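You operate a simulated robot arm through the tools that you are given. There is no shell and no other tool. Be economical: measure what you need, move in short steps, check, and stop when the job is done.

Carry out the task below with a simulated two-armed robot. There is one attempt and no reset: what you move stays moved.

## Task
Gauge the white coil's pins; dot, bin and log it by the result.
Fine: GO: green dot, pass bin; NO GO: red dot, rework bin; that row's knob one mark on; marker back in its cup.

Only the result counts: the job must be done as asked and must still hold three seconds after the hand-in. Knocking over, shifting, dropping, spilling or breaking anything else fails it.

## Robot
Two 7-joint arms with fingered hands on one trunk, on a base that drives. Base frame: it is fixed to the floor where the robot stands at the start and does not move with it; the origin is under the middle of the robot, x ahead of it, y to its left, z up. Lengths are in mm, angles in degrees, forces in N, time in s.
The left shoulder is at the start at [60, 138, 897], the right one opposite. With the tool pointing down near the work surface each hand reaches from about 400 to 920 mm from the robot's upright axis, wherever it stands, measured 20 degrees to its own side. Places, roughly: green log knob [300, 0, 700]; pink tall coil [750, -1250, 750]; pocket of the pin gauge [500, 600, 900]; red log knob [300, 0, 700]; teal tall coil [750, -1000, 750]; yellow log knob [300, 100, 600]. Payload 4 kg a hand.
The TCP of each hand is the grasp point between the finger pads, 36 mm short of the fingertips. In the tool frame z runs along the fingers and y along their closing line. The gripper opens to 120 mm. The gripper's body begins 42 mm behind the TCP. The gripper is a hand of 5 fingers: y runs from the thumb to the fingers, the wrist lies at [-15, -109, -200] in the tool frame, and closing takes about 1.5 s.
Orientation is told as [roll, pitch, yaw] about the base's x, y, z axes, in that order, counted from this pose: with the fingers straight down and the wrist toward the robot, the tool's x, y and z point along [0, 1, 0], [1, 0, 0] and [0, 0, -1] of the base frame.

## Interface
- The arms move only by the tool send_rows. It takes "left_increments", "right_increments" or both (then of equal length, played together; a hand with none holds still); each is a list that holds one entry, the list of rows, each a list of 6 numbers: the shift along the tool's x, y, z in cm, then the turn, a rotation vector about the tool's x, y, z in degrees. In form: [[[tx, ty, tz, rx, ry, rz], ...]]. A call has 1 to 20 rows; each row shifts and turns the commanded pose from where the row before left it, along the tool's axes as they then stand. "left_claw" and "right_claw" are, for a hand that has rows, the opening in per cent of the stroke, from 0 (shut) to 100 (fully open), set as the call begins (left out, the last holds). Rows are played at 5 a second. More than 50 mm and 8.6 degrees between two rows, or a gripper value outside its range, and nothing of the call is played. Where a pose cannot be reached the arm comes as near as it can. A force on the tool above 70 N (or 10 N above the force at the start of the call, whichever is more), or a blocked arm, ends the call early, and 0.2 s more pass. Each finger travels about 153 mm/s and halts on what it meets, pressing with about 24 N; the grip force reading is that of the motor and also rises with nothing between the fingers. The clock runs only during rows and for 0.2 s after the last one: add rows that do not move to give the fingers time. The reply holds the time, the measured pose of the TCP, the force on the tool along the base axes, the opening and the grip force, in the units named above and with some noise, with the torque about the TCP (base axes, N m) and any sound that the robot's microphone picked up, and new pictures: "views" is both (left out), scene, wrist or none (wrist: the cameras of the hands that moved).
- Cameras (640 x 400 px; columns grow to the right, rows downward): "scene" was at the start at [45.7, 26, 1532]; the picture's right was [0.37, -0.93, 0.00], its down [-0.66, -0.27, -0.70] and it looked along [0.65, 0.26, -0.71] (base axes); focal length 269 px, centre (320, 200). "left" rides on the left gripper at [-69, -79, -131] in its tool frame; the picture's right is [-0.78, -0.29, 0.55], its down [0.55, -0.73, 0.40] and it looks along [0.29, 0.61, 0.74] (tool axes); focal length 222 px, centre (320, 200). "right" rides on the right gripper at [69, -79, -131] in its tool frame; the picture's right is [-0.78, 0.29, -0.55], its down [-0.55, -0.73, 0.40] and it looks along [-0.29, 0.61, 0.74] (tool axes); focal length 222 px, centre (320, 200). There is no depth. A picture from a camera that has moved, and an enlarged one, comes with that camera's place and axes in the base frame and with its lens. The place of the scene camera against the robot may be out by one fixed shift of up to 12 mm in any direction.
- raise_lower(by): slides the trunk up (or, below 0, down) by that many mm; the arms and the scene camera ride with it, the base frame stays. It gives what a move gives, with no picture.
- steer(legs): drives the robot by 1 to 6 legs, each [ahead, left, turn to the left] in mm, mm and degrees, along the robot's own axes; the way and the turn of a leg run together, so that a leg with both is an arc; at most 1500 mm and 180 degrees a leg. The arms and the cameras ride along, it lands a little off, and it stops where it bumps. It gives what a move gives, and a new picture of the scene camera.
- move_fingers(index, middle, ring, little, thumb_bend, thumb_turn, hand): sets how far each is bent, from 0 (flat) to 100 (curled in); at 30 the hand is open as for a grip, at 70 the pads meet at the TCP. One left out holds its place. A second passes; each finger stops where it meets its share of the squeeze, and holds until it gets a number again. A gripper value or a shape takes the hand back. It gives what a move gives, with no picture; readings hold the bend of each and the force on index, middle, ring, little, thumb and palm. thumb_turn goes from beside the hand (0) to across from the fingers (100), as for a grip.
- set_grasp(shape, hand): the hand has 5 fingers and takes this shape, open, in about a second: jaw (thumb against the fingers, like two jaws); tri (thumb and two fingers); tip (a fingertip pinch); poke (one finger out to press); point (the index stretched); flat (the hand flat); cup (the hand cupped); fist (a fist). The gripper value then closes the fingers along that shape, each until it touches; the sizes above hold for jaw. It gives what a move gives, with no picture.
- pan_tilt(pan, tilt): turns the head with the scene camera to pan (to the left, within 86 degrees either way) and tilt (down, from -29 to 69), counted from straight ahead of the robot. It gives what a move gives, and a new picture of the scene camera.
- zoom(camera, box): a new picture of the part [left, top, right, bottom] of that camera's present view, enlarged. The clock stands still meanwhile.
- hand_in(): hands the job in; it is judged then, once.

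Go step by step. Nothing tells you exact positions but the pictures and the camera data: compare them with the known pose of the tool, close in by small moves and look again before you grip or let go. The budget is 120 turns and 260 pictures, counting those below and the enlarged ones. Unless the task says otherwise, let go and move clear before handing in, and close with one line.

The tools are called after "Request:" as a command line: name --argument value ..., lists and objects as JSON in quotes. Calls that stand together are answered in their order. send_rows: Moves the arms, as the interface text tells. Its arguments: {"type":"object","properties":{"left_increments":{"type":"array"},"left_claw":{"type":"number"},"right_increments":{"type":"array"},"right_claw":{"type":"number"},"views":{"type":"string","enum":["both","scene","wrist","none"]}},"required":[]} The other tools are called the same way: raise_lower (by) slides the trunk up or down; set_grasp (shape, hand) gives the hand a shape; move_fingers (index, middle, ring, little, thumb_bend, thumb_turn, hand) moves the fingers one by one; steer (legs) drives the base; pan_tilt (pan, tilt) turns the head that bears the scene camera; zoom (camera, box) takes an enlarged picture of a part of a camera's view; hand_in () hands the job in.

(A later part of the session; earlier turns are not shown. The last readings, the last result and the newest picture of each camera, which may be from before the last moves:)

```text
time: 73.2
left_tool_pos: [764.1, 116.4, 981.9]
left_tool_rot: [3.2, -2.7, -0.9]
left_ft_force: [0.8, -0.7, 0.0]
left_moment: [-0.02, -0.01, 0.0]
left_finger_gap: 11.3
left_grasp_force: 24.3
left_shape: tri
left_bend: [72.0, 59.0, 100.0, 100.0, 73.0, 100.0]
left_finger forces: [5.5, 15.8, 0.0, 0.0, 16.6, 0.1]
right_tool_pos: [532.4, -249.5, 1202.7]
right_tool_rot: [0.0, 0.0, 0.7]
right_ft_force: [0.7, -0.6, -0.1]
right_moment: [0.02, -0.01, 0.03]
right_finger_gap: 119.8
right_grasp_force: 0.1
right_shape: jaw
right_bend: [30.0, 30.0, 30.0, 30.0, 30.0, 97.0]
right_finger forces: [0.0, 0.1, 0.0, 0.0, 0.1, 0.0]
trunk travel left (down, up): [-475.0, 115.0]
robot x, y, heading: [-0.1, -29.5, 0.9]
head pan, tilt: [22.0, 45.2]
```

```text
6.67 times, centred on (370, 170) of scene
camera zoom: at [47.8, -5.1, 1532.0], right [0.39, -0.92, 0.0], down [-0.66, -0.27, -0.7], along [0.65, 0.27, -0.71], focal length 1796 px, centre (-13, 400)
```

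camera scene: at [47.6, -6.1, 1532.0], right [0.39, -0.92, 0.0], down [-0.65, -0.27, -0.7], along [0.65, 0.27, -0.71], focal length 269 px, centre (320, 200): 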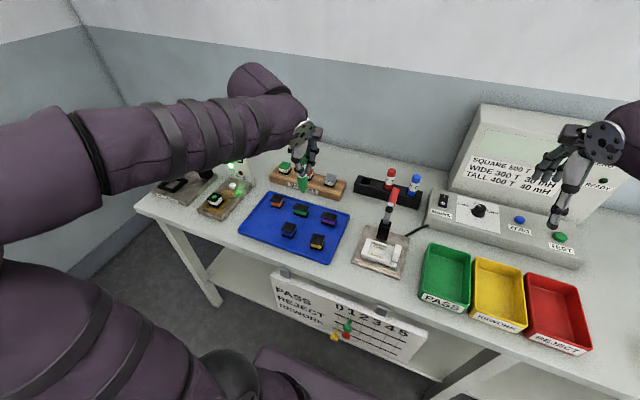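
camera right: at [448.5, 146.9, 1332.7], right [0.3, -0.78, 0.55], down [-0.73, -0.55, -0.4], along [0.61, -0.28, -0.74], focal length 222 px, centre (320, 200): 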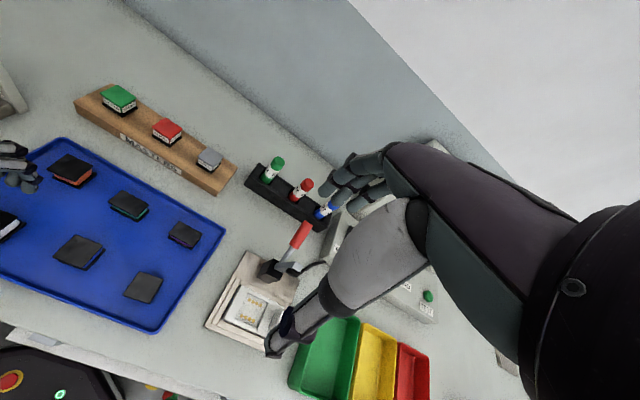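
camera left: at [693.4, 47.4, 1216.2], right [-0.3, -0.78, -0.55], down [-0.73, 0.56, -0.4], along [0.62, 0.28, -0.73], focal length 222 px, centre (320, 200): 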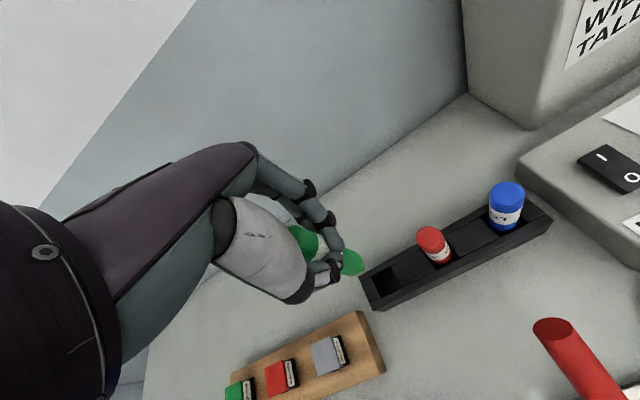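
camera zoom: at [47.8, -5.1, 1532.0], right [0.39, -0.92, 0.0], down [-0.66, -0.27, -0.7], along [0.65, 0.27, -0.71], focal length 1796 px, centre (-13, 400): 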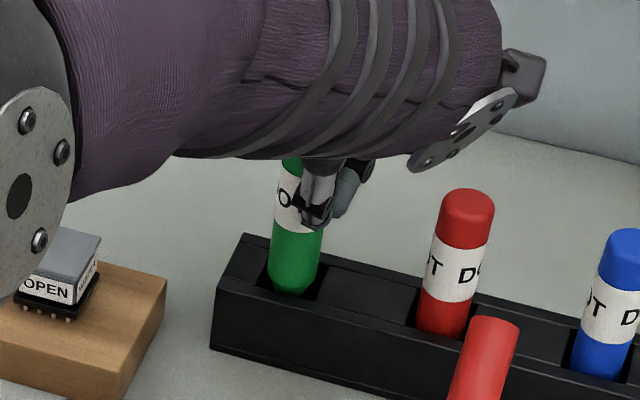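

It's entering freely. I'll keep lowering until contact with the bottom.

Request:
send_rows --left_increments '[[[-0.02, -0.02, 0.5, 0, 0, 0], [-0.02, -0.02, 0.4, 0, 0, 0], [0, 0, 0, 0, 0, 0]]]' --views "none"

Request:
send_rows --left_increments '[[[-0.02, -0.02, 0.3, 0, 0, 0], [-0.01, -0.01, 0.3, 0, 0, 0], [0, 0, 0, 0, 0, 0]]]' --views "none"

Request:
zoom --camera "left" --box '[270, 190, 430, 310]'

Request:
zoom --camera "scene" --box '[340, 140, 400, 200]'

```text
time: 74.0
left_tool_pos: [762.5, 115.3, 970.4]
left_tool_rot: [3.2, -2.7, -0.9]
left_ft_force: [1.6, -0.1, 0.6]
left_moment: [-0.01, -0.02, 0.01]
left_finger_gap: 11.4
left_grasp_force: 23.7
left_shape: tri
left_bend: [72.0, 59.0, 100.0, 100.0, 73.0, 100.0]
left_finger forces: [5.4, 16.3, 0.0, 0.1, 16.4, 0.0]
right_tool_pos: [532.7, -249.4, 1201.6]
right_tool_rot: [0.0, 0.0, 0.7]
right_ft_force: [0.8, -0.6, -0.2]
right_moment: [0.01, -0.01, 0.01]
right_finger_gap: 119.8
right_grasp_force: 0.1
right_shape: jaw
right_bend: [30.0, 30.0, 30.0, 30.0, 30.0, 97.0]
right_finger forces: [0.0, 0.1, 0.1, 0.0, 0.0, 0.0]
trunk travel left (down, up): [-475.0, 115.0]
robot x, y, heading: [3.0, -32.0, 0.8]
head pan, tilt: [22.0, 45.2]
```

```text
time: 74.8
left_tool_pos: [763.7, 114.0, 966.2]
left_tool_rot: [3.2, -2.6, -1.0]
left_ft_force: [-0.7, -0.6, -0.4]
left_moment: [-0.01, -0.01, 0.03]
left_finger_gap: 11.3
left_grasp_force: 23.9
left_shape: tri
left_bend: [72.0, 59.0, 100.0, 100.0, 73.0, 100.0]
left_finger forces: [5.5, 16.0, 0.0, 0.0, 16.7, 0.0]
right_tool_pos: [533.4, -249.0, 1202.4]
right_tool_rot: [0.0, 0.0, 0.7]
right_ft_force: [0.4, -0.3, -0.6]
right_moment: [-0.02, -0.01, 0.01]
right_finger_gap: 119.7
right_grasp_force: 0.0
right_shape: jaw
right_bend: [30.0, 30.0, 30.0, 30.0, 30.0, 97.0]
right_finger forces: [0.0, 0.0, 0.1, 0.0, 0.1, 0.0]
trunk travel left (down, up): [-475.0, 115.0]
robot x, y, heading: [3.0, -32.6, 0.8]
head pan, tilt: [22.0, 45.2]
```

```text
3.33 times, centred on (350, 250) of left
camera zoom: at [677.1, 39.0, 1089.9], right [-0.28, -0.75, -0.6], down [-0.71, 0.58, -0.4], along [0.65, 0.32, -0.69], focal length 740 px, centre (220, 33)
```

zoom: 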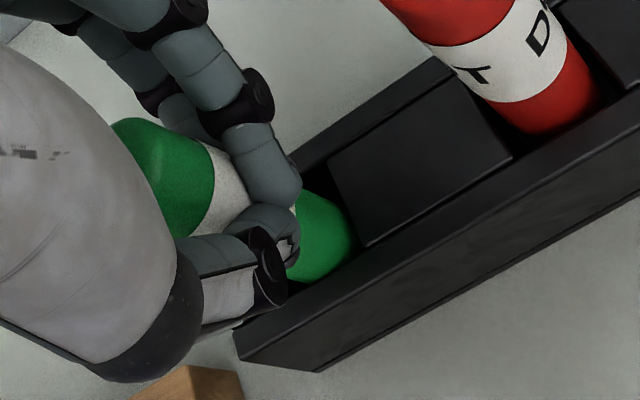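

```text
6.67 times, centred on (370, 170) of scene
camera zoom: at [47.8, -5.1, 1532.0], right [0.39, -0.92, 0.0], down [-0.66, -0.27, -0.7], along [0.65, 0.27, -0.71], focal length 1796 px, centre (-13, 400)
```

zoom: 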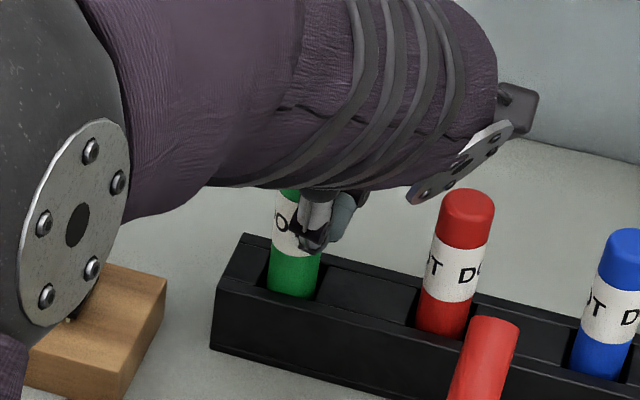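

Request:
send_rows --left_increments '[[[-0.01, -0.01, 0.2, 0, 0, 0], [0, 0, 0, 0, 0, 0], [-0.01, -0.01, 0.2, 0, 0, 0], [0, 0, 0, 0, 0, 0]]]' --views "none"

Request:
zoom --camera "scene" --box '[340, 140, 400, 200]'

```text
time: 75.8
left_tool_pos: [763.7, 114.1, 961.7]
left_tool_rot: [3.2, -2.8, -0.9]
left_ft_force: [0.2, 0.0, 0.3]
left_moment: [0.02, -0.05, 0.01]
left_finger_gap: 11.6
left_grasp_force: 23.8
left_shape: tri
left_bend: [72.0, 59.0, 100.0, 100.0, 73.0, 100.0]
left_finger forces: [5.6, 16.2, 0.0, 0.1, 16.5, 0.0]
right_tool_pos: [532.9, -248.7, 1201.1]
right_tool_rot: [0.0, 0.1, 0.6]
right_ft_force: [0.3, -0.2, 0.4]
right_moment: [0.01, 0.0, 0.0]
right_finger_gap: 119.6
right_grasp_force: 0.0
right_shape: jaw
right_bend: [30.0, 30.0, 30.0, 30.0, 30.0, 97.0]
right_finger forces: [0.1, 0.0, 0.0, 0.1, 0.1, 0.1]
trunk travel left (down, up): [-475.0, 115.0]
robot x, y, heading: [2.9, -27.6, 0.6]
head pan, tilt: [22.0, 45.2]
```

```text
6.67 times, centred on (370, 170) of scene
camera zoom: at [47.8, -5.1, 1532.0], right [0.39, -0.92, 0.0], down [-0.66, -0.27, -0.7], along [0.65, 0.27, -0.71], focal length 1796 px, centre (-13, 400)
```

zoom: 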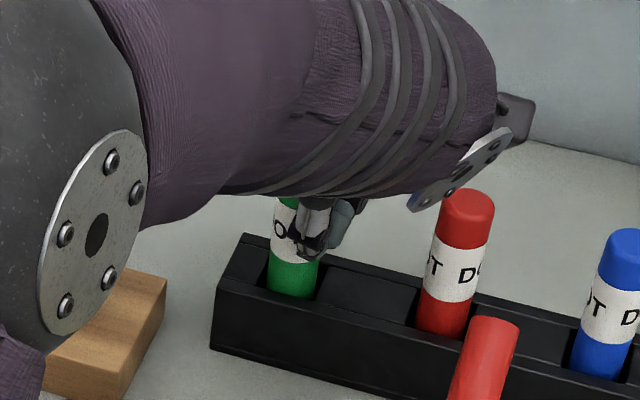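

Request:
send_rows --left_increments '[[[0, 0, 0.2, 0, 0, 0], [0, 0, 0, 0, 0, 0]]]' --views "none"

Request:
send_rows --left_increments '[[[0, 0, 0, 0, 0, 0], [0, 0, 0, 0, 0, 0], [0, 0, 0, 0, 0, 0], [0, 0, 0, 0, 0, 0]]]' --left_claw 62 --views "wrist"

Request:
zoom --camera "left" --box '[270, 190, 430, 310]'

Request:
zoom --camera "scene" --box '[340, 140, 400, 200]'

```text
time: 76.4
left_tool_pos: [763.4, 114.7, 958.6]
left_tool_rot: [3.2, -2.6, -0.9]
left_ft_force: [1.3, 0.7, -0.2]
left_moment: [-0.02, -0.01, -0.02]
left_finger_gap: 11.3
left_grasp_force: 24.2
left_shape: tri
left_bend: [72.0, 59.0, 100.0, 100.0, 73.0, 100.0]
left_finger forces: [5.6, 16.2, 0.0, 0.0, 16.7, 0.0]
right_tool_pos: [532.0, -249.0, 1202.3]
right_tool_rot: [0.0, 0.0, 0.7]
right_ft_force: [1.4, -0.3, 0.4]
right_moment: [0.02, 0.03, 0.0]
right_finger_gap: 119.7
right_grasp_force: 0.0
right_shape: jaw
right_bend: [30.0, 30.0, 30.0, 30.0, 30.0, 97.0]
right_finger forces: [0.0, 0.0, 0.1, 0.0, 0.0, 0.1]
trunk travel left (down, up): [-475.0, 115.0]
robot x, y, heading: [-1.1, -32.2, 0.6]
head pan, tilt: [22.0, 45.2]
```

```text
time: 77.4
left_tool_pos: [763.1, 115.5, 958.5]
left_tool_rot: [3.2, -2.7, -0.9]
left_ft_force: [0.9, 0.2, -0.4]
left_moment: [-0.02, -0.02, 0.0]
left_finger_gap: 74.3
left_grasp_force: 0.0
left_shape: tri
left_bend: [37.0, 41.0, 99.0, 99.0, 46.0, 100.0]
left_finger forces: [0.1, 0.0, 0.0, 0.1, 0.1, 0.1]
right_tool_pos: [533.0, -248.5, 1202.0]
right_tool_rot: [0.1, 0.0, 0.8]
right_ft_force: [-0.1, 0.3, 0.6]
right_moment: [0.02, 0.06, -0.04]
right_finger_gap: 119.9
right_grasp_force: 0.1
right_shape: jaw
right_bend: [30.0, 30.0, 30.0, 30.0, 30.0, 97.0]
right_finger forces: [0.0, 0.0, 0.1, 0.0, 0.0, 0.0]
trunk travel left (down, up): [-475.0, 115.0]
robot x, y, heading: [-0.9, -33.8, 0.6]
head pan, tilt: [22.0, 45.2]
camera left: at [677.0, 39.7, 1083.3], right [-0.28, -0.75, -0.6], down [-0.71, 0.58, -0.4], along [0.65, 0.32, -0.69], focal length 222 px, centre (320, 200)
```

left: 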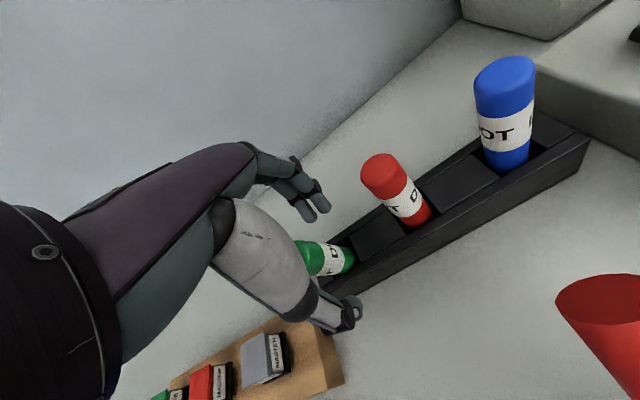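

```text
3.33 times, centred on (350, 250) of left
camera zoom: at [677.0, 39.7, 1083.3], right [-0.28, -0.75, -0.6], down [-0.71, 0.58, -0.4], along [0.65, 0.32, -0.69], focal length 740 px, centre (220, 33)
```

zoom: 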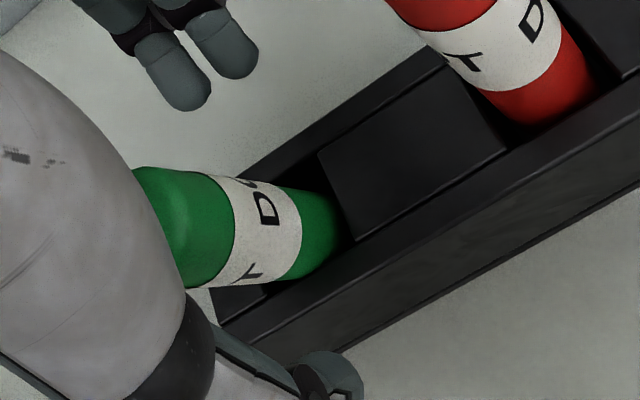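

```text
6.67 times, centred on (370, 170) of scene
camera zoom: at [47.7, -5.1, 1532.0], right [0.39, -0.92, 0.0], down [-0.65, -0.27, -0.7], along [0.65, 0.27, -0.71], focal length 1796 px, centre (-13, 400)
```

zoom: 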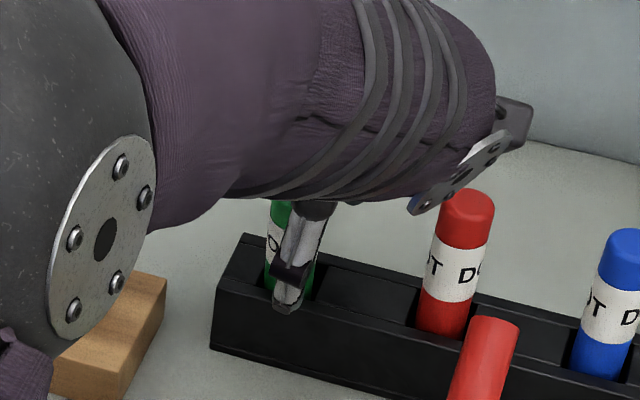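

The marker is back in its cup. I'll lift the hand straight off, level it and retract, then check the marker.

Request:
send_rows --left_increments '[[[0, 0, -2, 0, 0, 0], [0, 0, -3, 0, 0, 0], [0, 0, -4, 0, 0, 0], [0, 0, -4, 0, 0, 0], [0, 0, -3, 2.6, -3.2, 0], [1.5, -4, 0, 0, 0, 0], [1.5, -4, 0, 0, 0, 0], [1.5, -4, 0, 0, 0, 0], [1.5, -4, 0, 0, 0, 0], [1.5, -4, 0, 0, 0, 0], [1.5, -4, 0, 0, 0, 0], [1.5, -3, 0, 0, 0, 0], [0, 0, 0, 0, 0, 0]]]' --views "none"

Request:
steer --legs '[[0, 330, 0]]'

Request:
zoom --camera "scene" --box '[440, 160, 540, 240]'

Request:
send_rows --left_increments '[[[0, 0, 0, 0, 0, 0]]]' --views "wrist"

```text
time: 80.2
left_tool_pos: [487.7, 215.6, 1117.8]
left_tool_rot: [0.1, 0.0, -0.9]
left_ft_force: [0.1, 0.1, 0.2]
left_moment: [0.0, 0.0, -0.01]
left_finger_gap: 74.3
left_grasp_force: 0.0
left_shape: tri
left_bend: [37.0, 41.0, 99.0, 99.0, 46.0, 100.0]
left_finger forces: [0.0, 0.0, 0.0, 0.0, 0.0, 0.0]
right_tool_pos: [534.0, -248.2, 1201.4]
right_tool_rot: [0.0, 0.0, 0.7]
right_ft_force: [0.4, 0.0, -0.2]
right_moment: [-0.03, 0.04, 0.02]
right_finger_gap: 119.8
right_grasp_force: 0.0
right_shape: jaw
right_bend: [30.0, 30.0, 30.0, 30.0, 30.0, 97.0]
right_finger forces: [0.1, 0.1, 0.1, 0.0, 0.1, 0.1]
trunk travel left (down, up): [-475.0, 115.0]
robot x, y, heading: [2.0, -31.4, 0.6]
head pan, tilt: [22.0, 45.2]
```

```text
time: 82.4
left_tool_pos: [484.6, 542.8, 1117.4]
left_tool_rot: [-0.1, 0.1, -0.8]
left_ft_force: [0.3, 0.5, 0.9]
left_moment: [-0.03, 0.0, -0.04]
left_finger_gap: 74.2
left_grasp_force: 0.0
left_shape: tri
left_bend: [37.0, 41.0, 99.0, 99.0, 46.0, 100.0]
left_finger forces: [0.0, 0.0, 0.0, 0.0, 0.0, 0.0]
right_tool_pos: [528.1, 79.1, 1201.7]
right_tool_rot: [-0.1, 0.0, 0.7]
right_ft_force: [0.3, 0.1, 0.6]
right_moment: [-0.04, 0.0, 0.0]
right_finger_gap: 119.8
right_grasp_force: 0.0
right_shape: jaw
right_bend: [30.0, 30.0, 30.0, 30.0, 30.0, 97.0]
right_finger forces: [0.1, 0.0, 0.0, 0.0, 0.0, 0.1]
trunk travel left (down, up): [-475.0, 115.0]
robot x, y, heading: [3.9, 297.4, 0.5]
head pan, tilt: [22.0, 45.2]
camera scene: at [44.1, 323.5, 1532.0], right [0.38, -0.92, 0.0], down [-0.66, -0.27, -0.7], along [0.65, 0.27, -0.71], focal length 269 px, centre (320, 200)
```

scene: 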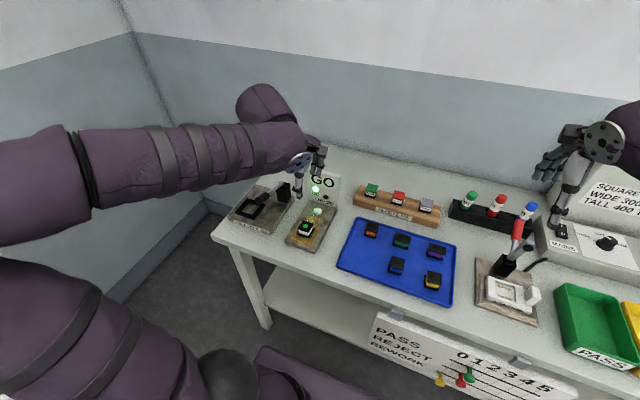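

```text
5.00 times, centred on (490, 200) of scene
camera zoom: at [44.1, 323.5, 1532.0], right [0.38, -0.92, 0.0], down [-0.66, -0.27, -0.7], along [0.65, 0.27, -0.71], focal length 1347 px, centre (-530, 200)
```

zoom: 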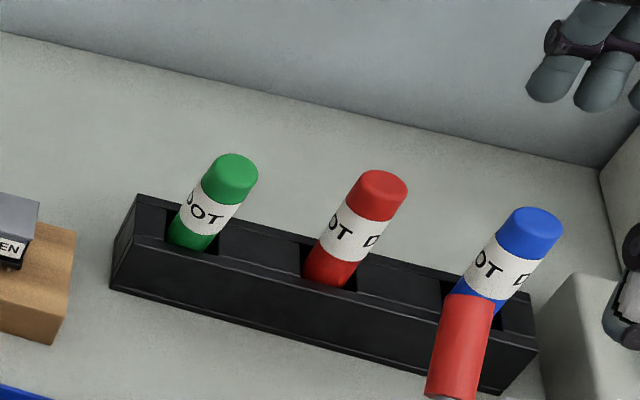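

```text
time: 82.8
left_tool_pos: [486.1, 541.0, 1117.6]
left_tool_rot: [-0.1, 0.0, -0.9]
left_ft_force: [0.7, 0.6, 0.4]
left_moment: [0.01, -0.03, -0.02]
left_finger_gap: 74.4
left_grasp_force: 0.1
left_shape: tri
left_bend: [37.0, 41.0, 99.0, 99.0, 46.0, 100.0]
left_finger forces: [0.0, 0.1, 0.0, 0.1, 0.1, 0.1]
right_tool_pos: [528.8, 77.4, 1201.6]
right_tool_rot: [-0.1, -0.1, 0.7]
right_ft_force: [-0.8, 0.4, 0.1]
right_moment: [-0.05, -0.02, 0.03]
right_finger_gap: 119.7
right_grasp_force: 0.1
right_shape: jaw
right_bend: [30.0, 30.0, 30.0, 30.0, 30.0, 97.0]
right_finger forces: [0.1, 0.0, 0.1, 0.0, 0.0, 0.0]
trunk travel left (down, up): [-475.0, 115.0]
robot x, y, heading: [1.0, 298.3, 0.3]
head pan, tilt: [22.0, 45.2]
camera left: at [404.2, 473.7, 1249.5], right [-0.3, -0.78, -0.55], down [-0.73, 0.56, -0.4], along [0.62, 0.28, -0.74], focal length 222 px, centre (320, 200)
```

left: 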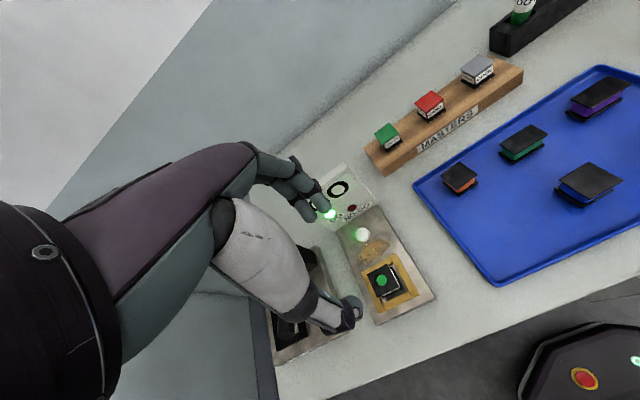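

The marker is standing in its cup again. Next I'll pick up the coil, zooming first for its position.

Request:
zoom --camera "left" --box '[330, 230, 450, 320]'

```text
4.44 times, centred on (390, 275) of left
camera zoom: at [404.2, 473.7, 1249.5], right [-0.3, -0.78, -0.55], down [-0.73, 0.56, -0.4], along [0.62, 0.28, -0.74], focal length 987 px, centre (9, -133)
```

zoom: 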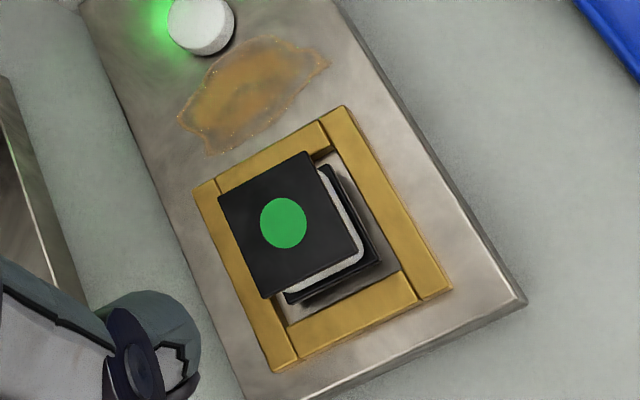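

The coil sits square in the pocket at about (+20, +9) mm. I'll move above it and lower partway with the jaws at about 62 mm.

Request:
send_rows --left_increments '[[[1.85, 0.9, 3, 0, 0, 0], [0, 0, 4, 0, 0, 0], [0, 0, 4, 0, 0, 0], [0, 0, 4, 0, 0, 0], [0, 0, 2.5, 0, 0, 0], [0, 0, 0, 0, 0, 0]]]' --left_claw 52 --views "none"

Request:
zoom --camera "left" --box '[270, 190, 430, 310]'

Request:
zoom --camera "scene" --box '[280, 180, 340, 250]'

```text
time: 84.2
left_tool_pos: [494.8, 562.3, 940.5]
left_tool_rot: [0.0, 0.0, -1.0]
left_ft_force: [-0.5, 0.2, -0.4]
left_moment: [0.03, 0.01, -0.03]
left_finger_gap: 62.8
left_grasp_force: 0.1
left_shape: tri
left_bend: [41.0, 45.0, 99.0, 99.0, 54.0, 100.0]
left_finger forces: [0.0, 0.0, 0.0, 0.0, 0.1, 0.0]
right_tool_pos: [528.4, 78.2, 1201.4]
right_tool_rot: [0.0, 0.0, 0.6]
right_ft_force: [-0.3, -0.9, 0.6]
right_moment: [-0.02, 0.0, -0.02]
right_finger_gap: 119.7
right_grasp_force: 0.1
right_shape: jaw
right_bend: [30.0, 30.0, 30.0, 30.0, 30.0, 97.0]
right_finger forces: [0.0, 0.0, 0.1, 0.1, 0.0, 0.0]
trunk travel left (down, up): [-475.0, 115.0]
robot x, y, heading: [-0.8, 295.2, 0.5]
head pan, tilt: [22.0, 45.2]
```

```text
3.33 times, centred on (350, 250) of left
camera zoom: at [413.1, 493.0, 1073.8], right [-0.3, -0.78, -0.55], down [-0.73, 0.56, -0.4], along [0.62, 0.28, -0.74], focal length 740 px, centre (220, 33)
```

zoom: 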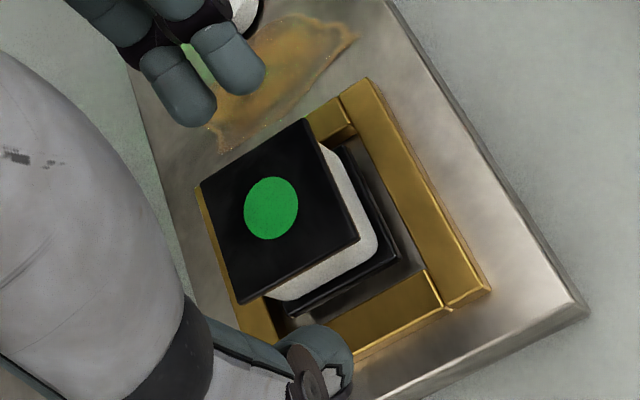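

```text
5.71 times, centred on (310, 215) of scene
camera zoom: at [43.9, 322.4, 1532.0], right [0.38, -0.92, 0.0], down [-0.66, -0.27, -0.7], along [0.65, 0.27, -0.71], focal length 1540 px, centre (377, 114)
```

zoom: 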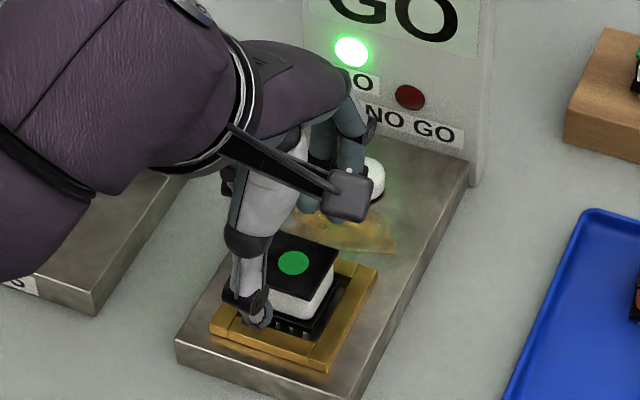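

Aligned. I'll lower to z≈920 and close on the coil.

Request:
send_rows --left_increments '[[[-0.1, 0, 1, 0, 0, 0], [0, 0, 0.7, 0, 0, 0], [0, 0, 0.35, 0, 0, 0], [0, 0, 0, 0, 0, 0]]]' --views "none"

Request:
send_rows --left_increments '[[[0, 0, 0, 0, 0, 0], [0, 0, 0, 0, 0, 0], [0, 0, 0, 0, 0, 0], [0, 0, 0, 0, 0, 0], [0, 0, 0, 0, 0, 0], [0, 0, 0, 0, 0, 0]]]' --left_claw 15 --views "none"

Request:
zoom --camera "left" --box '[270, 190, 430, 310]'

```text
time: 85.2
left_tool_pos: [494.4, 559.5, 921.8]
left_tool_rot: [0.0, -0.1, -0.9]
left_ft_force: [-0.4, 0.0, -0.1]
left_moment: [0.04, 0.02, 0.01]
left_finger_gap: 62.4
left_grasp_force: 0.2
left_shape: tri
left_bend: [41.0, 45.0, 99.0, 99.0, 54.0, 100.0]
left_finger forces: [0.0, 0.1, 0.0, 0.0, 0.1, 0.0]
right_tool_pos: [528.2, 78.4, 1201.2]
right_tool_rot: [0.0, 0.0, 0.6]
right_ft_force: [-0.1, -0.7, 0.1]
right_moment: [0.03, -0.01, 0.04]
right_finger_gap: 120.0
right_grasp_force: 0.1
right_shape: jaw
right_bend: [30.0, 30.0, 30.0, 30.0, 30.0, 97.0]
right_finger forces: [0.1, 0.0, 0.1, 0.1, 0.0, 0.0]
trunk travel left (down, up): [-475.0, 115.0]
robot x, y, heading: [-6.0, 294.0, 0.7]
head pan, tilt: [22.0, 45.2]
```

```text
time: 86.6
left_tool_pos: [494.3, 560.2, 921.9]
left_tool_rot: [-0.1, -0.1, -1.0]
left_ft_force: [0.6, 0.1, -0.2]
left_moment: [0.0, 0.0, 0.0]
left_finger_gap: 30.5
left_grasp_force: 24.5
left_shape: tri
left_bend: [55.0, 58.0, 100.0, 100.0, 68.0, 100.0]
left_finger forces: [11.1, 10.6, 0.0, 0.0, 21.6, 0.0]
right_tool_pos: [529.2, 78.1, 1201.6]
right_tool_rot: [0.0, -0.1, 0.5]
right_ft_force: [-0.8, 1.1, -1.1]
right_moment: [-0.02, 0.01, 0.0]
right_finger_gap: 119.7
right_grasp_force: 0.1
right_shape: jaw
right_bend: [30.0, 30.0, 30.0, 30.0, 30.0, 97.0]
right_finger forces: [0.0, 0.0, 0.0, 0.0, 0.0, 0.0]
trunk travel left (down, up): [-475.0, 115.0]
robot x, y, heading: [-1.1, 295.8, 0.5]
head pan, tilt: [22.0, 45.2]
```

```text
3.33 times, centred on (350, 250) of left
camera zoom: at [412.8, 491.3, 1053.7], right [-0.3, -0.78, -0.55], down [-0.73, 0.56, -0.4], along [0.62, 0.28, -0.74], focal length 740 px, centre (220, 33)
```

zoom: 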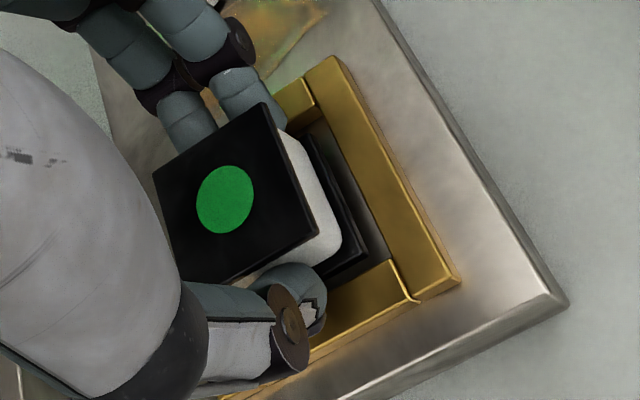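

A balanced, firm grip. I'll lift high and drive right toward the pass bin.

Request:
send_rows --left_increments '[[[0, 0, -1, 0, 0, 0], [0, 0, -3, 0, 0, 0], [0, 0, -4, 0, 0, 0], [0, 0, -4, 0, 0, 0], [0, 0, -4, 0, 0, 0], [0, 0, -4, 0, 0, 0], [0, 0, 0, 0, 0, 0]]]' --views "wrist"

Request:
steer --legs '[[0, -325, 0], [0, -280, 0]]'

```text
time: 88.2
left_tool_pos: [494.0, 559.5, 1120.3]
left_tool_rot: [0.0, 0.0, -1.0]
left_ft_force: [0.3, 0.3, 0.1]
left_moment: [0.0, 0.01, -0.02]
left_finger_gap: 30.3
left_grasp_force: 24.8
left_shape: tri
left_bend: [55.0, 58.0, 100.0, 100.0, 68.0, 100.0]
left_finger forces: [10.9, 10.6, 0.0, 0.0, 21.5, 0.0]
right_tool_pos: [529.8, 79.1, 1201.7]
right_tool_rot: [0.0, 0.1, 0.6]
right_ft_force: [0.0, 0.9, 0.4]
right_moment: [0.01, 0.0, -0.01]
right_finger_gap: 119.5
right_grasp_force: 0.0
right_shape: jaw
right_bend: [30.0, 30.0, 30.0, 30.0, 30.0, 97.0]
right_finger forces: [0.0, 0.0, 0.0, 0.0, 0.1, 0.1]
trunk travel left (down, up): [-475.0, 115.0]
robot x, y, heading: [-2.0, 299.3, 0.8]
head pan, tilt: [22.0, 45.2]
camera left: at [412.5, 490.8, 1252.4], right [-0.3, -0.78, -0.55], down [-0.73, 0.56, -0.4], along [0.62, 0.28, -0.74], focal length 222 px, centre (320, 200)
```

left: 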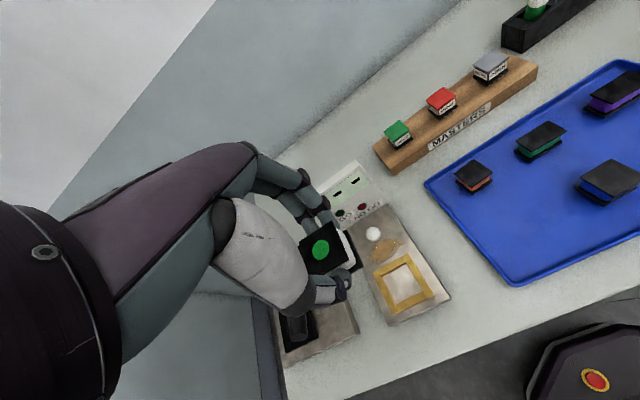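

```text
time: 91.9
left_tool_pos: [500.1, -41.3, 1120.6]
left_tool_rot: [0.0, 0.0, -0.5]
left_ft_force: [0.5, -0.2, -0.6]
left_moment: [0.0, -0.01, 0.02]
left_finger_gap: 30.3
left_grasp_force: 24.0
left_shape: tri
left_bend: [55.0, 58.0, 100.0, 100.0, 68.0, 100.0]
left_finger forces: [10.9, 10.6, 0.0, 0.0, 21.4, 0.0]
right_tool_pos: [539.7, -523.9, 1201.2]
right_tool_rot: [0.1, 0.0, 1.1]
right_ft_force: [-0.4, 0.6, 0.1]
right_moment: [0.03, 0.02, -0.01]
right_finger_gap: 119.8
right_grasp_force: 0.2
right_shape: jaw
right_bend: [30.0, 30.0, 30.0, 30.0, 30.0, 97.0]
right_finger forces: [0.1, 0.1, 0.1, 0.0, 0.0, 0.0]
trunk travel left (down, up): [-475.0, 115.0]
robot x, y, heading: [10.2, -309.7, 1.2]
head pan, tilt: [22.0, 45.2]
camera scene: at [52.7, -283.1, 1532.0], right [0.39, -0.92, 0.0], down [-0.65, -0.28, -0.7], along [0.65, 0.28, -0.71], focal length 269 px, centre (320, 200)
```

scene: 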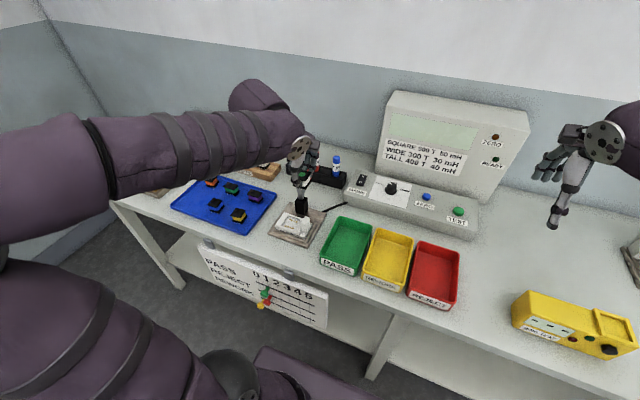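

The pass bin is now in front of the left arm. I'll zoom in on it.

Request:
zoom --camera "scene" --box '[290, 190, 410, 290]'

Request:
zoom --camera "left" --box '[240, 150, 640, 400]'

```text
4.00 times, centred on (350, 240) of scene
camera zoom: at [52.7, -283.1, 1532.0], right [0.39, -0.92, 0.0], down [-0.65, -0.28, -0.7], along [0.65, 0.28, -0.71], focal length 1078 px, centre (200, 40)
```

zoom: 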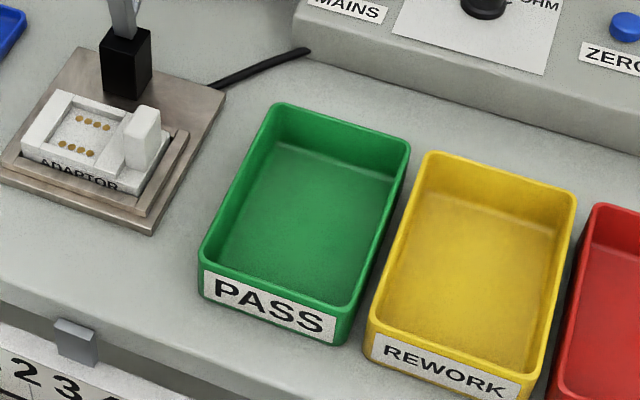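

```text
1.60 times, centred on (440, 275) of left
camera zoom: at [419.6, -111.4, 1252.2], right [-0.3, -0.78, -0.55], down [-0.73, 0.56, -0.4], along [0.62, 0.28, -0.74], focal length 355 px, centre (128, 80)
```

zoom: 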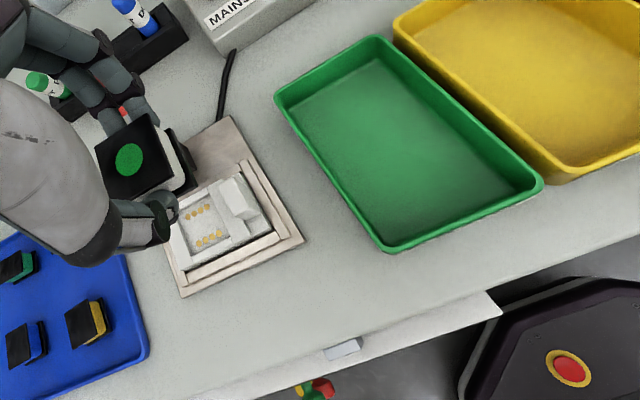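

The bin interior centre is at about [513, -170]. I'll move over it and lower partway.

Request:
send_rows --left_increments '[[[-4.3, 0.4, 0, 0, 0, 0], [-4.3, 0.4, 0, 0, 0, 0], [-4.3, 0.4, 0, 0, 0, 0], [0, 0, 4, 0, 0, 0], [0, 0, 4, 0, 0, 0], [0, 0, 4, 0, 0, 0], [0, 0, 4, 0, 0, 0], [0, 0, 0, 0, 0, 0]]]' --views "wrist"

Request:
zoom --camera "scene" --box '[290, 190, 410, 290]'

```text
time: 93.7
left_tool_pos: [511.1, -168.6, 959.6]
left_tool_rot: [0.0, 0.0, -0.6]
left_ft_force: [-0.3, -0.3, 0.0]
left_moment: [-0.02, 0.01, 0.02]
left_finger_gap: 30.0
left_grasp_force: 24.1
left_shape: tri
left_bend: [55.0, 58.0, 100.0, 100.0, 68.0, 100.0]
left_finger forces: [10.8, 10.5, 0.1, 0.0, 21.4, 0.0]
right_tool_pos: [539.3, -522.2, 1202.3]
right_tool_rot: [0.1, -0.1, 1.1]
right_ft_force: [-0.7, 0.1, -0.3]
right_moment: [0.01, 0.02, 0.0]
right_finger_gap: 119.9
right_grasp_force: 0.1
right_shape: jaw
right_bend: [30.0, 30.0, 30.0, 30.0, 30.0, 97.0]
right_finger forces: [0.0, 0.1, 0.1, 0.1, 0.0, 0.0]
trunk travel left (down, up): [-475.0, 115.0]
robot x, y, heading: [7.2, -307.6, 1.1]
head pan, tilt: [22.0, 45.2]
camera left: at [430.3, -238.4, 1091.6], right [-0.3, -0.78, -0.55], down [-0.73, 0.56, -0.4], along [0.62, 0.28, -0.74], focal length 222 px, centre (320, 200)
```

left: 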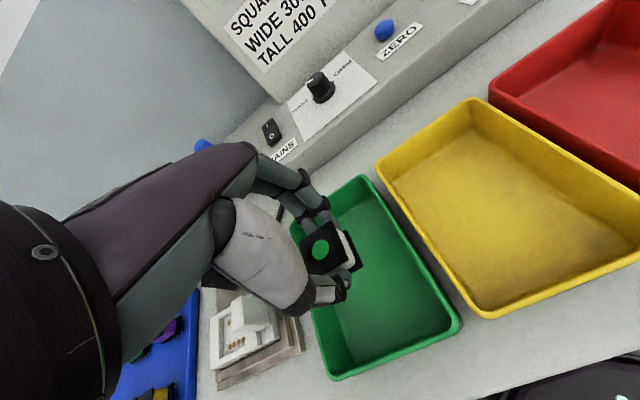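

```text
4.00 times, centred on (350, 240) of scene
camera zoom: at [52.4, -282.1, 1532.0], right [0.39, -0.92, 0.0], down [-0.65, -0.28, -0.7], along [0.65, 0.28, -0.71], focal length 1078 px, centre (200, 40)
```

zoom: 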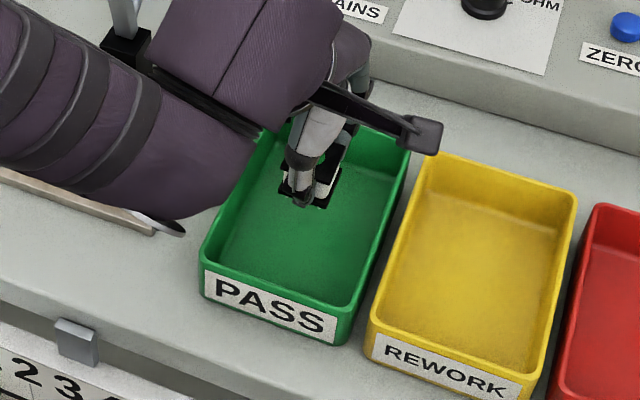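

The coil is over the bin. Before lowering I'll check the forearm against the tester lever.

Request:
zoom --camera "scene" --box '[200, 120, 400, 270]'

```text
2.67 times, centred on (300, 195) of scene
camera zoom: at [52.4, -282.1, 1532.0], right [0.39, -0.92, 0.0], down [-0.65, -0.28, -0.7], along [0.65, 0.28, -0.71], focal length 718 px, centre (373, 213)
```

zoom: 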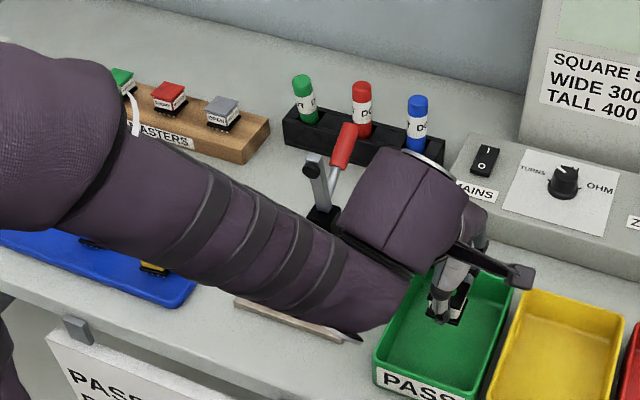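

The lever is well behind the arm. I'll lower into the bin until contact.

Request:
send_rows --left_increments '[[[0, 0, 2, 0, 0, 0], [0, 0, 1.2, 0, 0, 0], [0, 0, 0.8, 0, 0, 0], [0, 0, 0.3, 0, 0, 0], [0, 0, 0, 0, 0, 0]]]' --views "none"

Request:
send_rows --left_increments '[[[0, 0, 0.3, 0, 0, 0], [0, 0, 0, 0, 0, 0], [0, 0, 0.3, 0, 0, 0], [0, 0, 0, 0, 0, 0]]]' --views "wrist"

Request:
zoom --camera "left" --box '[270, 190, 430, 310]'

```text
time: 94.9
left_tool_pos: [510.6, -171.4, 916.5]
left_tool_rot: [0.0, -0.1, -0.5]
left_ft_force: [-0.4, 0.2, -0.6]
left_moment: [-0.02, 0.03, 0.01]
left_finger_gap: 30.2
left_grasp_force: 24.0
left_shape: tri
left_bend: [55.0, 58.0, 100.0, 100.0, 68.0, 100.0]
left_finger forces: [10.8, 10.6, 0.1, 0.0, 21.3, 0.0]
right_tool_pos: [539.0, -521.9, 1203.1]
right_tool_rot: [-0.1, 0.0, 1.1]
right_ft_force: [-0.2, 0.6, -0.1]
right_moment: [-0.06, -0.04, -0.02]
right_finger_gap: 119.7
right_grasp_force: 0.2
right_shape: jaw
right_bend: [30.0, 30.0, 30.0, 30.0, 30.0, 97.0]
right_finger forces: [0.0, 0.0, 0.0, 0.0, 0.0, 0.0]
trunk travel left (down, up): [-475.0, 115.0]
robot x, y, heading: [6.6, -308.3, 0.9]
head pan, tilt: [22.0, 45.2]
```

```text
time: 95.9
left_tool_pos: [510.0, -170.7, 910.9]
left_tool_rot: [0.0, -0.1, -0.5]
left_ft_force: [-0.3, 0.3, 1.1]
left_moment: [-0.01, 0.0, 0.02]
left_finger_gap: 30.2
left_grasp_force: 24.3
left_shape: tri
left_bend: [55.0, 58.0, 100.0, 100.0, 68.0, 100.0]
left_finger forces: [10.7, 10.5, 0.1, 0.1, 21.2, 0.0]
right_tool_pos: [540.3, -522.3, 1201.6]
right_tool_rot: [0.0, 0.1, 1.1]
right_ft_force: [-0.7, -0.1, 1.4]
right_moment: [0.02, -0.01, 0.01]
right_finger_gap: 119.9
right_grasp_force: 0.1
right_shape: jaw
right_bend: [30.0, 30.0, 30.0, 30.0, 30.0, 97.0]
right_finger forces: [0.1, 0.0, 0.0, 0.0, 0.0, 0.1]
trunk travel left (down, up): [-475.0, 115.0]
robot x, y, heading: [10.1, -308.8, 1.3]
head pan, tilt: [22.0, 45.2]
camera left: at [430.4, -240.2, 1042.9], right [-0.3, -0.78, -0.55], down [-0.73, 0.56, -0.4], along [0.62, 0.28, -0.74], focal length 222 px, centre (320, 200)
```

left: 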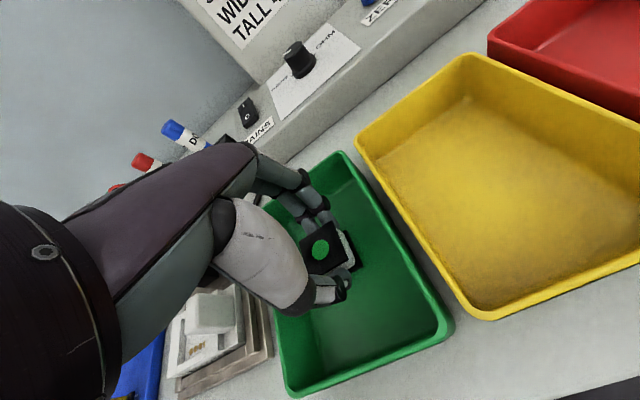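

```text
3.33 times, centred on (350, 250) of left
camera zoom: at [430.4, -240.2, 1042.9], right [-0.3, -0.78, -0.55], down [-0.73, 0.56, -0.4], along [0.62, 0.28, -0.74], focal length 740 px, centre (220, 33)
```

zoom: 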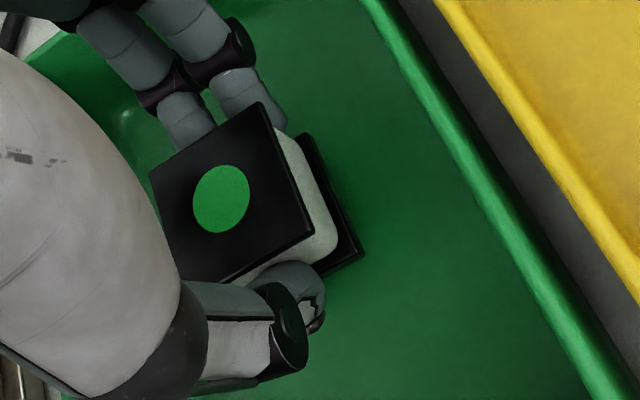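

Still just above the floor. I'll take small steps to contact.

Request:
send_rows --left_increments '[[[0, 0, 0.2, 0, 0, 0], [0, 0, 0, 0, 0, 0], [0, 0, 0.2, 0, 0, 0], [0, 0, 0, 0, 0, 0]]]' --views "none"

Request:
send_rows --left_increments '[[[0, 0, 0.15, 0, 0, 0], [0, 0, 0, 0, 0, 0], [0, 0, 0.15, 0, 0, 0], [0, 0, 0, 0, 0, 0]]]' --views "none"

```text
time: 96.9
left_tool_pos: [511.4, -171.7, 907.1]
left_tool_rot: [0.1, 0.0, -0.6]
left_ft_force: [-0.5, -0.9, -0.5]
left_moment: [0.01, 0.02, 0.01]
left_finger_gap: 29.8
left_grasp_force: 24.4
left_shape: tri
left_bend: [55.0, 58.0, 100.0, 100.0, 68.0, 100.0]
left_finger forces: [10.8, 10.5, 0.0, 0.1, 21.3, 0.0]
right_tool_pos: [539.0, -522.0, 1201.4]
right_tool_rot: [0.0, 0.0, 1.1]
right_ft_force: [-0.7, 0.1, -0.4]
right_moment: [-0.01, 0.03, -0.03]
right_finger_gap: 119.5
right_grasp_force: 0.0
right_shape: jaw
right_bend: [30.0, 30.0, 30.0, 30.0, 30.0, 97.0]
right_finger forces: [0.0, 0.0, 0.0, 0.0, 0.1, 0.1]
trunk travel left (down, up): [-475.0, 115.0]
robot x, y, heading: [8.4, -308.2, 1.3]
head pan, tilt: [22.0, 45.2]
```

```text
time: 97.9
left_tool_pos: [510.2, -172.0, 903.1]
left_tool_rot: [0.1, 0.0, -0.5]
left_ft_force: [-0.2, -0.5, -0.8]
left_moment: [0.0, -0.02, 0.03]
left_finger_gap: 29.7
left_grasp_force: 24.0
left_shape: tri
left_bend: [55.0, 58.0, 100.0, 100.0, 68.0, 100.0]
left_finger forces: [10.9, 10.5, 0.1, 0.0, 21.4, 0.0]
right_tool_pos: [539.7, -521.0, 1202.5]
right_tool_rot: [0.0, -0.1, 1.2]
right_ft_force: [0.3, -0.8, 0.5]
right_moment: [0.0, -0.01, 0.0]
right_finger_gap: 119.8
right_grasp_force: 0.0
right_shape: jaw
right_bend: [30.0, 30.0, 30.0, 30.0, 30.0, 97.0]
right_finger forces: [0.1, 0.0, 0.1, 0.1, 0.0, 0.0]
trunk travel left (down, up): [-475.0, 115.0]
robot x, y, heading: [8.9, -308.4, 1.2]
head pan, tilt: [22.0, 45.2]
```

Request:
send_rows --left_increments '[[[0, 0, 0.2, 0, 0, 0], [0, 0, 0, 0, 0, 0], [0, 0, 0.15, 0, 0, 0], [0, 0, 0, 0, 0, 0]]]' --views "none"

Request:
zoom --camera "scene" --box '[310, 200, 390, 270]'

Request:
zoom --camera "left" --box '[270, 190, 430, 310]'

```text
time: 98.9
left_tool_pos: [510.6, -169.9, 901.4]
left_tool_rot: [0.1, -0.3, -0.5]
left_ft_force: [-0.4, 0.0, 18.7]
left_moment: [-0.02, 0.08, 0.0]
left_finger_gap: 31.3
left_grasp_force: 24.0
left_shape: tri
left_bend: [73.0, 58.0, 100.0, 100.0, 68.0, 100.0]
left_finger forces: [12.6, 12.1, 0.0, 0.0, 25.3, 0.0]
right_tool_pos: [538.3, -523.4, 1203.0]
right_tool_rot: [-0.2, -0.1, 1.1]
right_ft_force: [0.0, 0.8, -0.5]
right_moment: [0.03, -0.03, -0.01]
right_finger_gap: 119.6
right_grasp_force: 0.0
right_shape: jaw
right_bend: [30.0, 30.0, 30.0, 30.0, 30.0, 97.0]
right_finger forces: [0.1, 0.0, 0.1, 0.0, 0.0, 0.0]
trunk travel left (down, up): [-475.0, 115.0]
robot x, y, heading: [10.0, -309.8, 1.2]
head pan, tilt: [22.0, 45.2]
```

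```text
5.71 times, centred on (350, 235) of scene
camera zoom: at [51.3, -282.3, 1532.2], right [0.39, -0.92, 0.0], down [-0.65, -0.28, -0.71], along [0.65, 0.28, -0.71], focal length 1540 px, centre (149, 0)
```

zoom: 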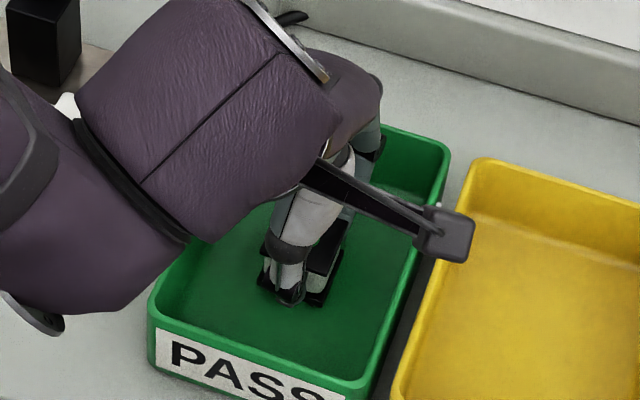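

```text
3.33 times, centred on (350, 250) of left
camera zoom: at [430.2, -239.7, 1033.4], right [-0.3, -0.78, -0.55], down [-0.73, 0.56, -0.4], along [0.62, 0.28, -0.73], focal length 740 px, centre (220, 33)
```

zoom: 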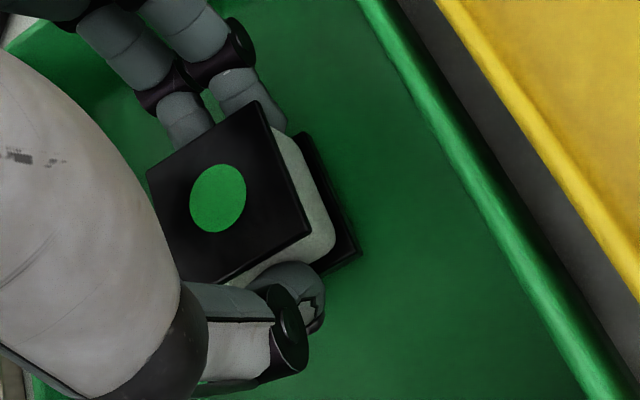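

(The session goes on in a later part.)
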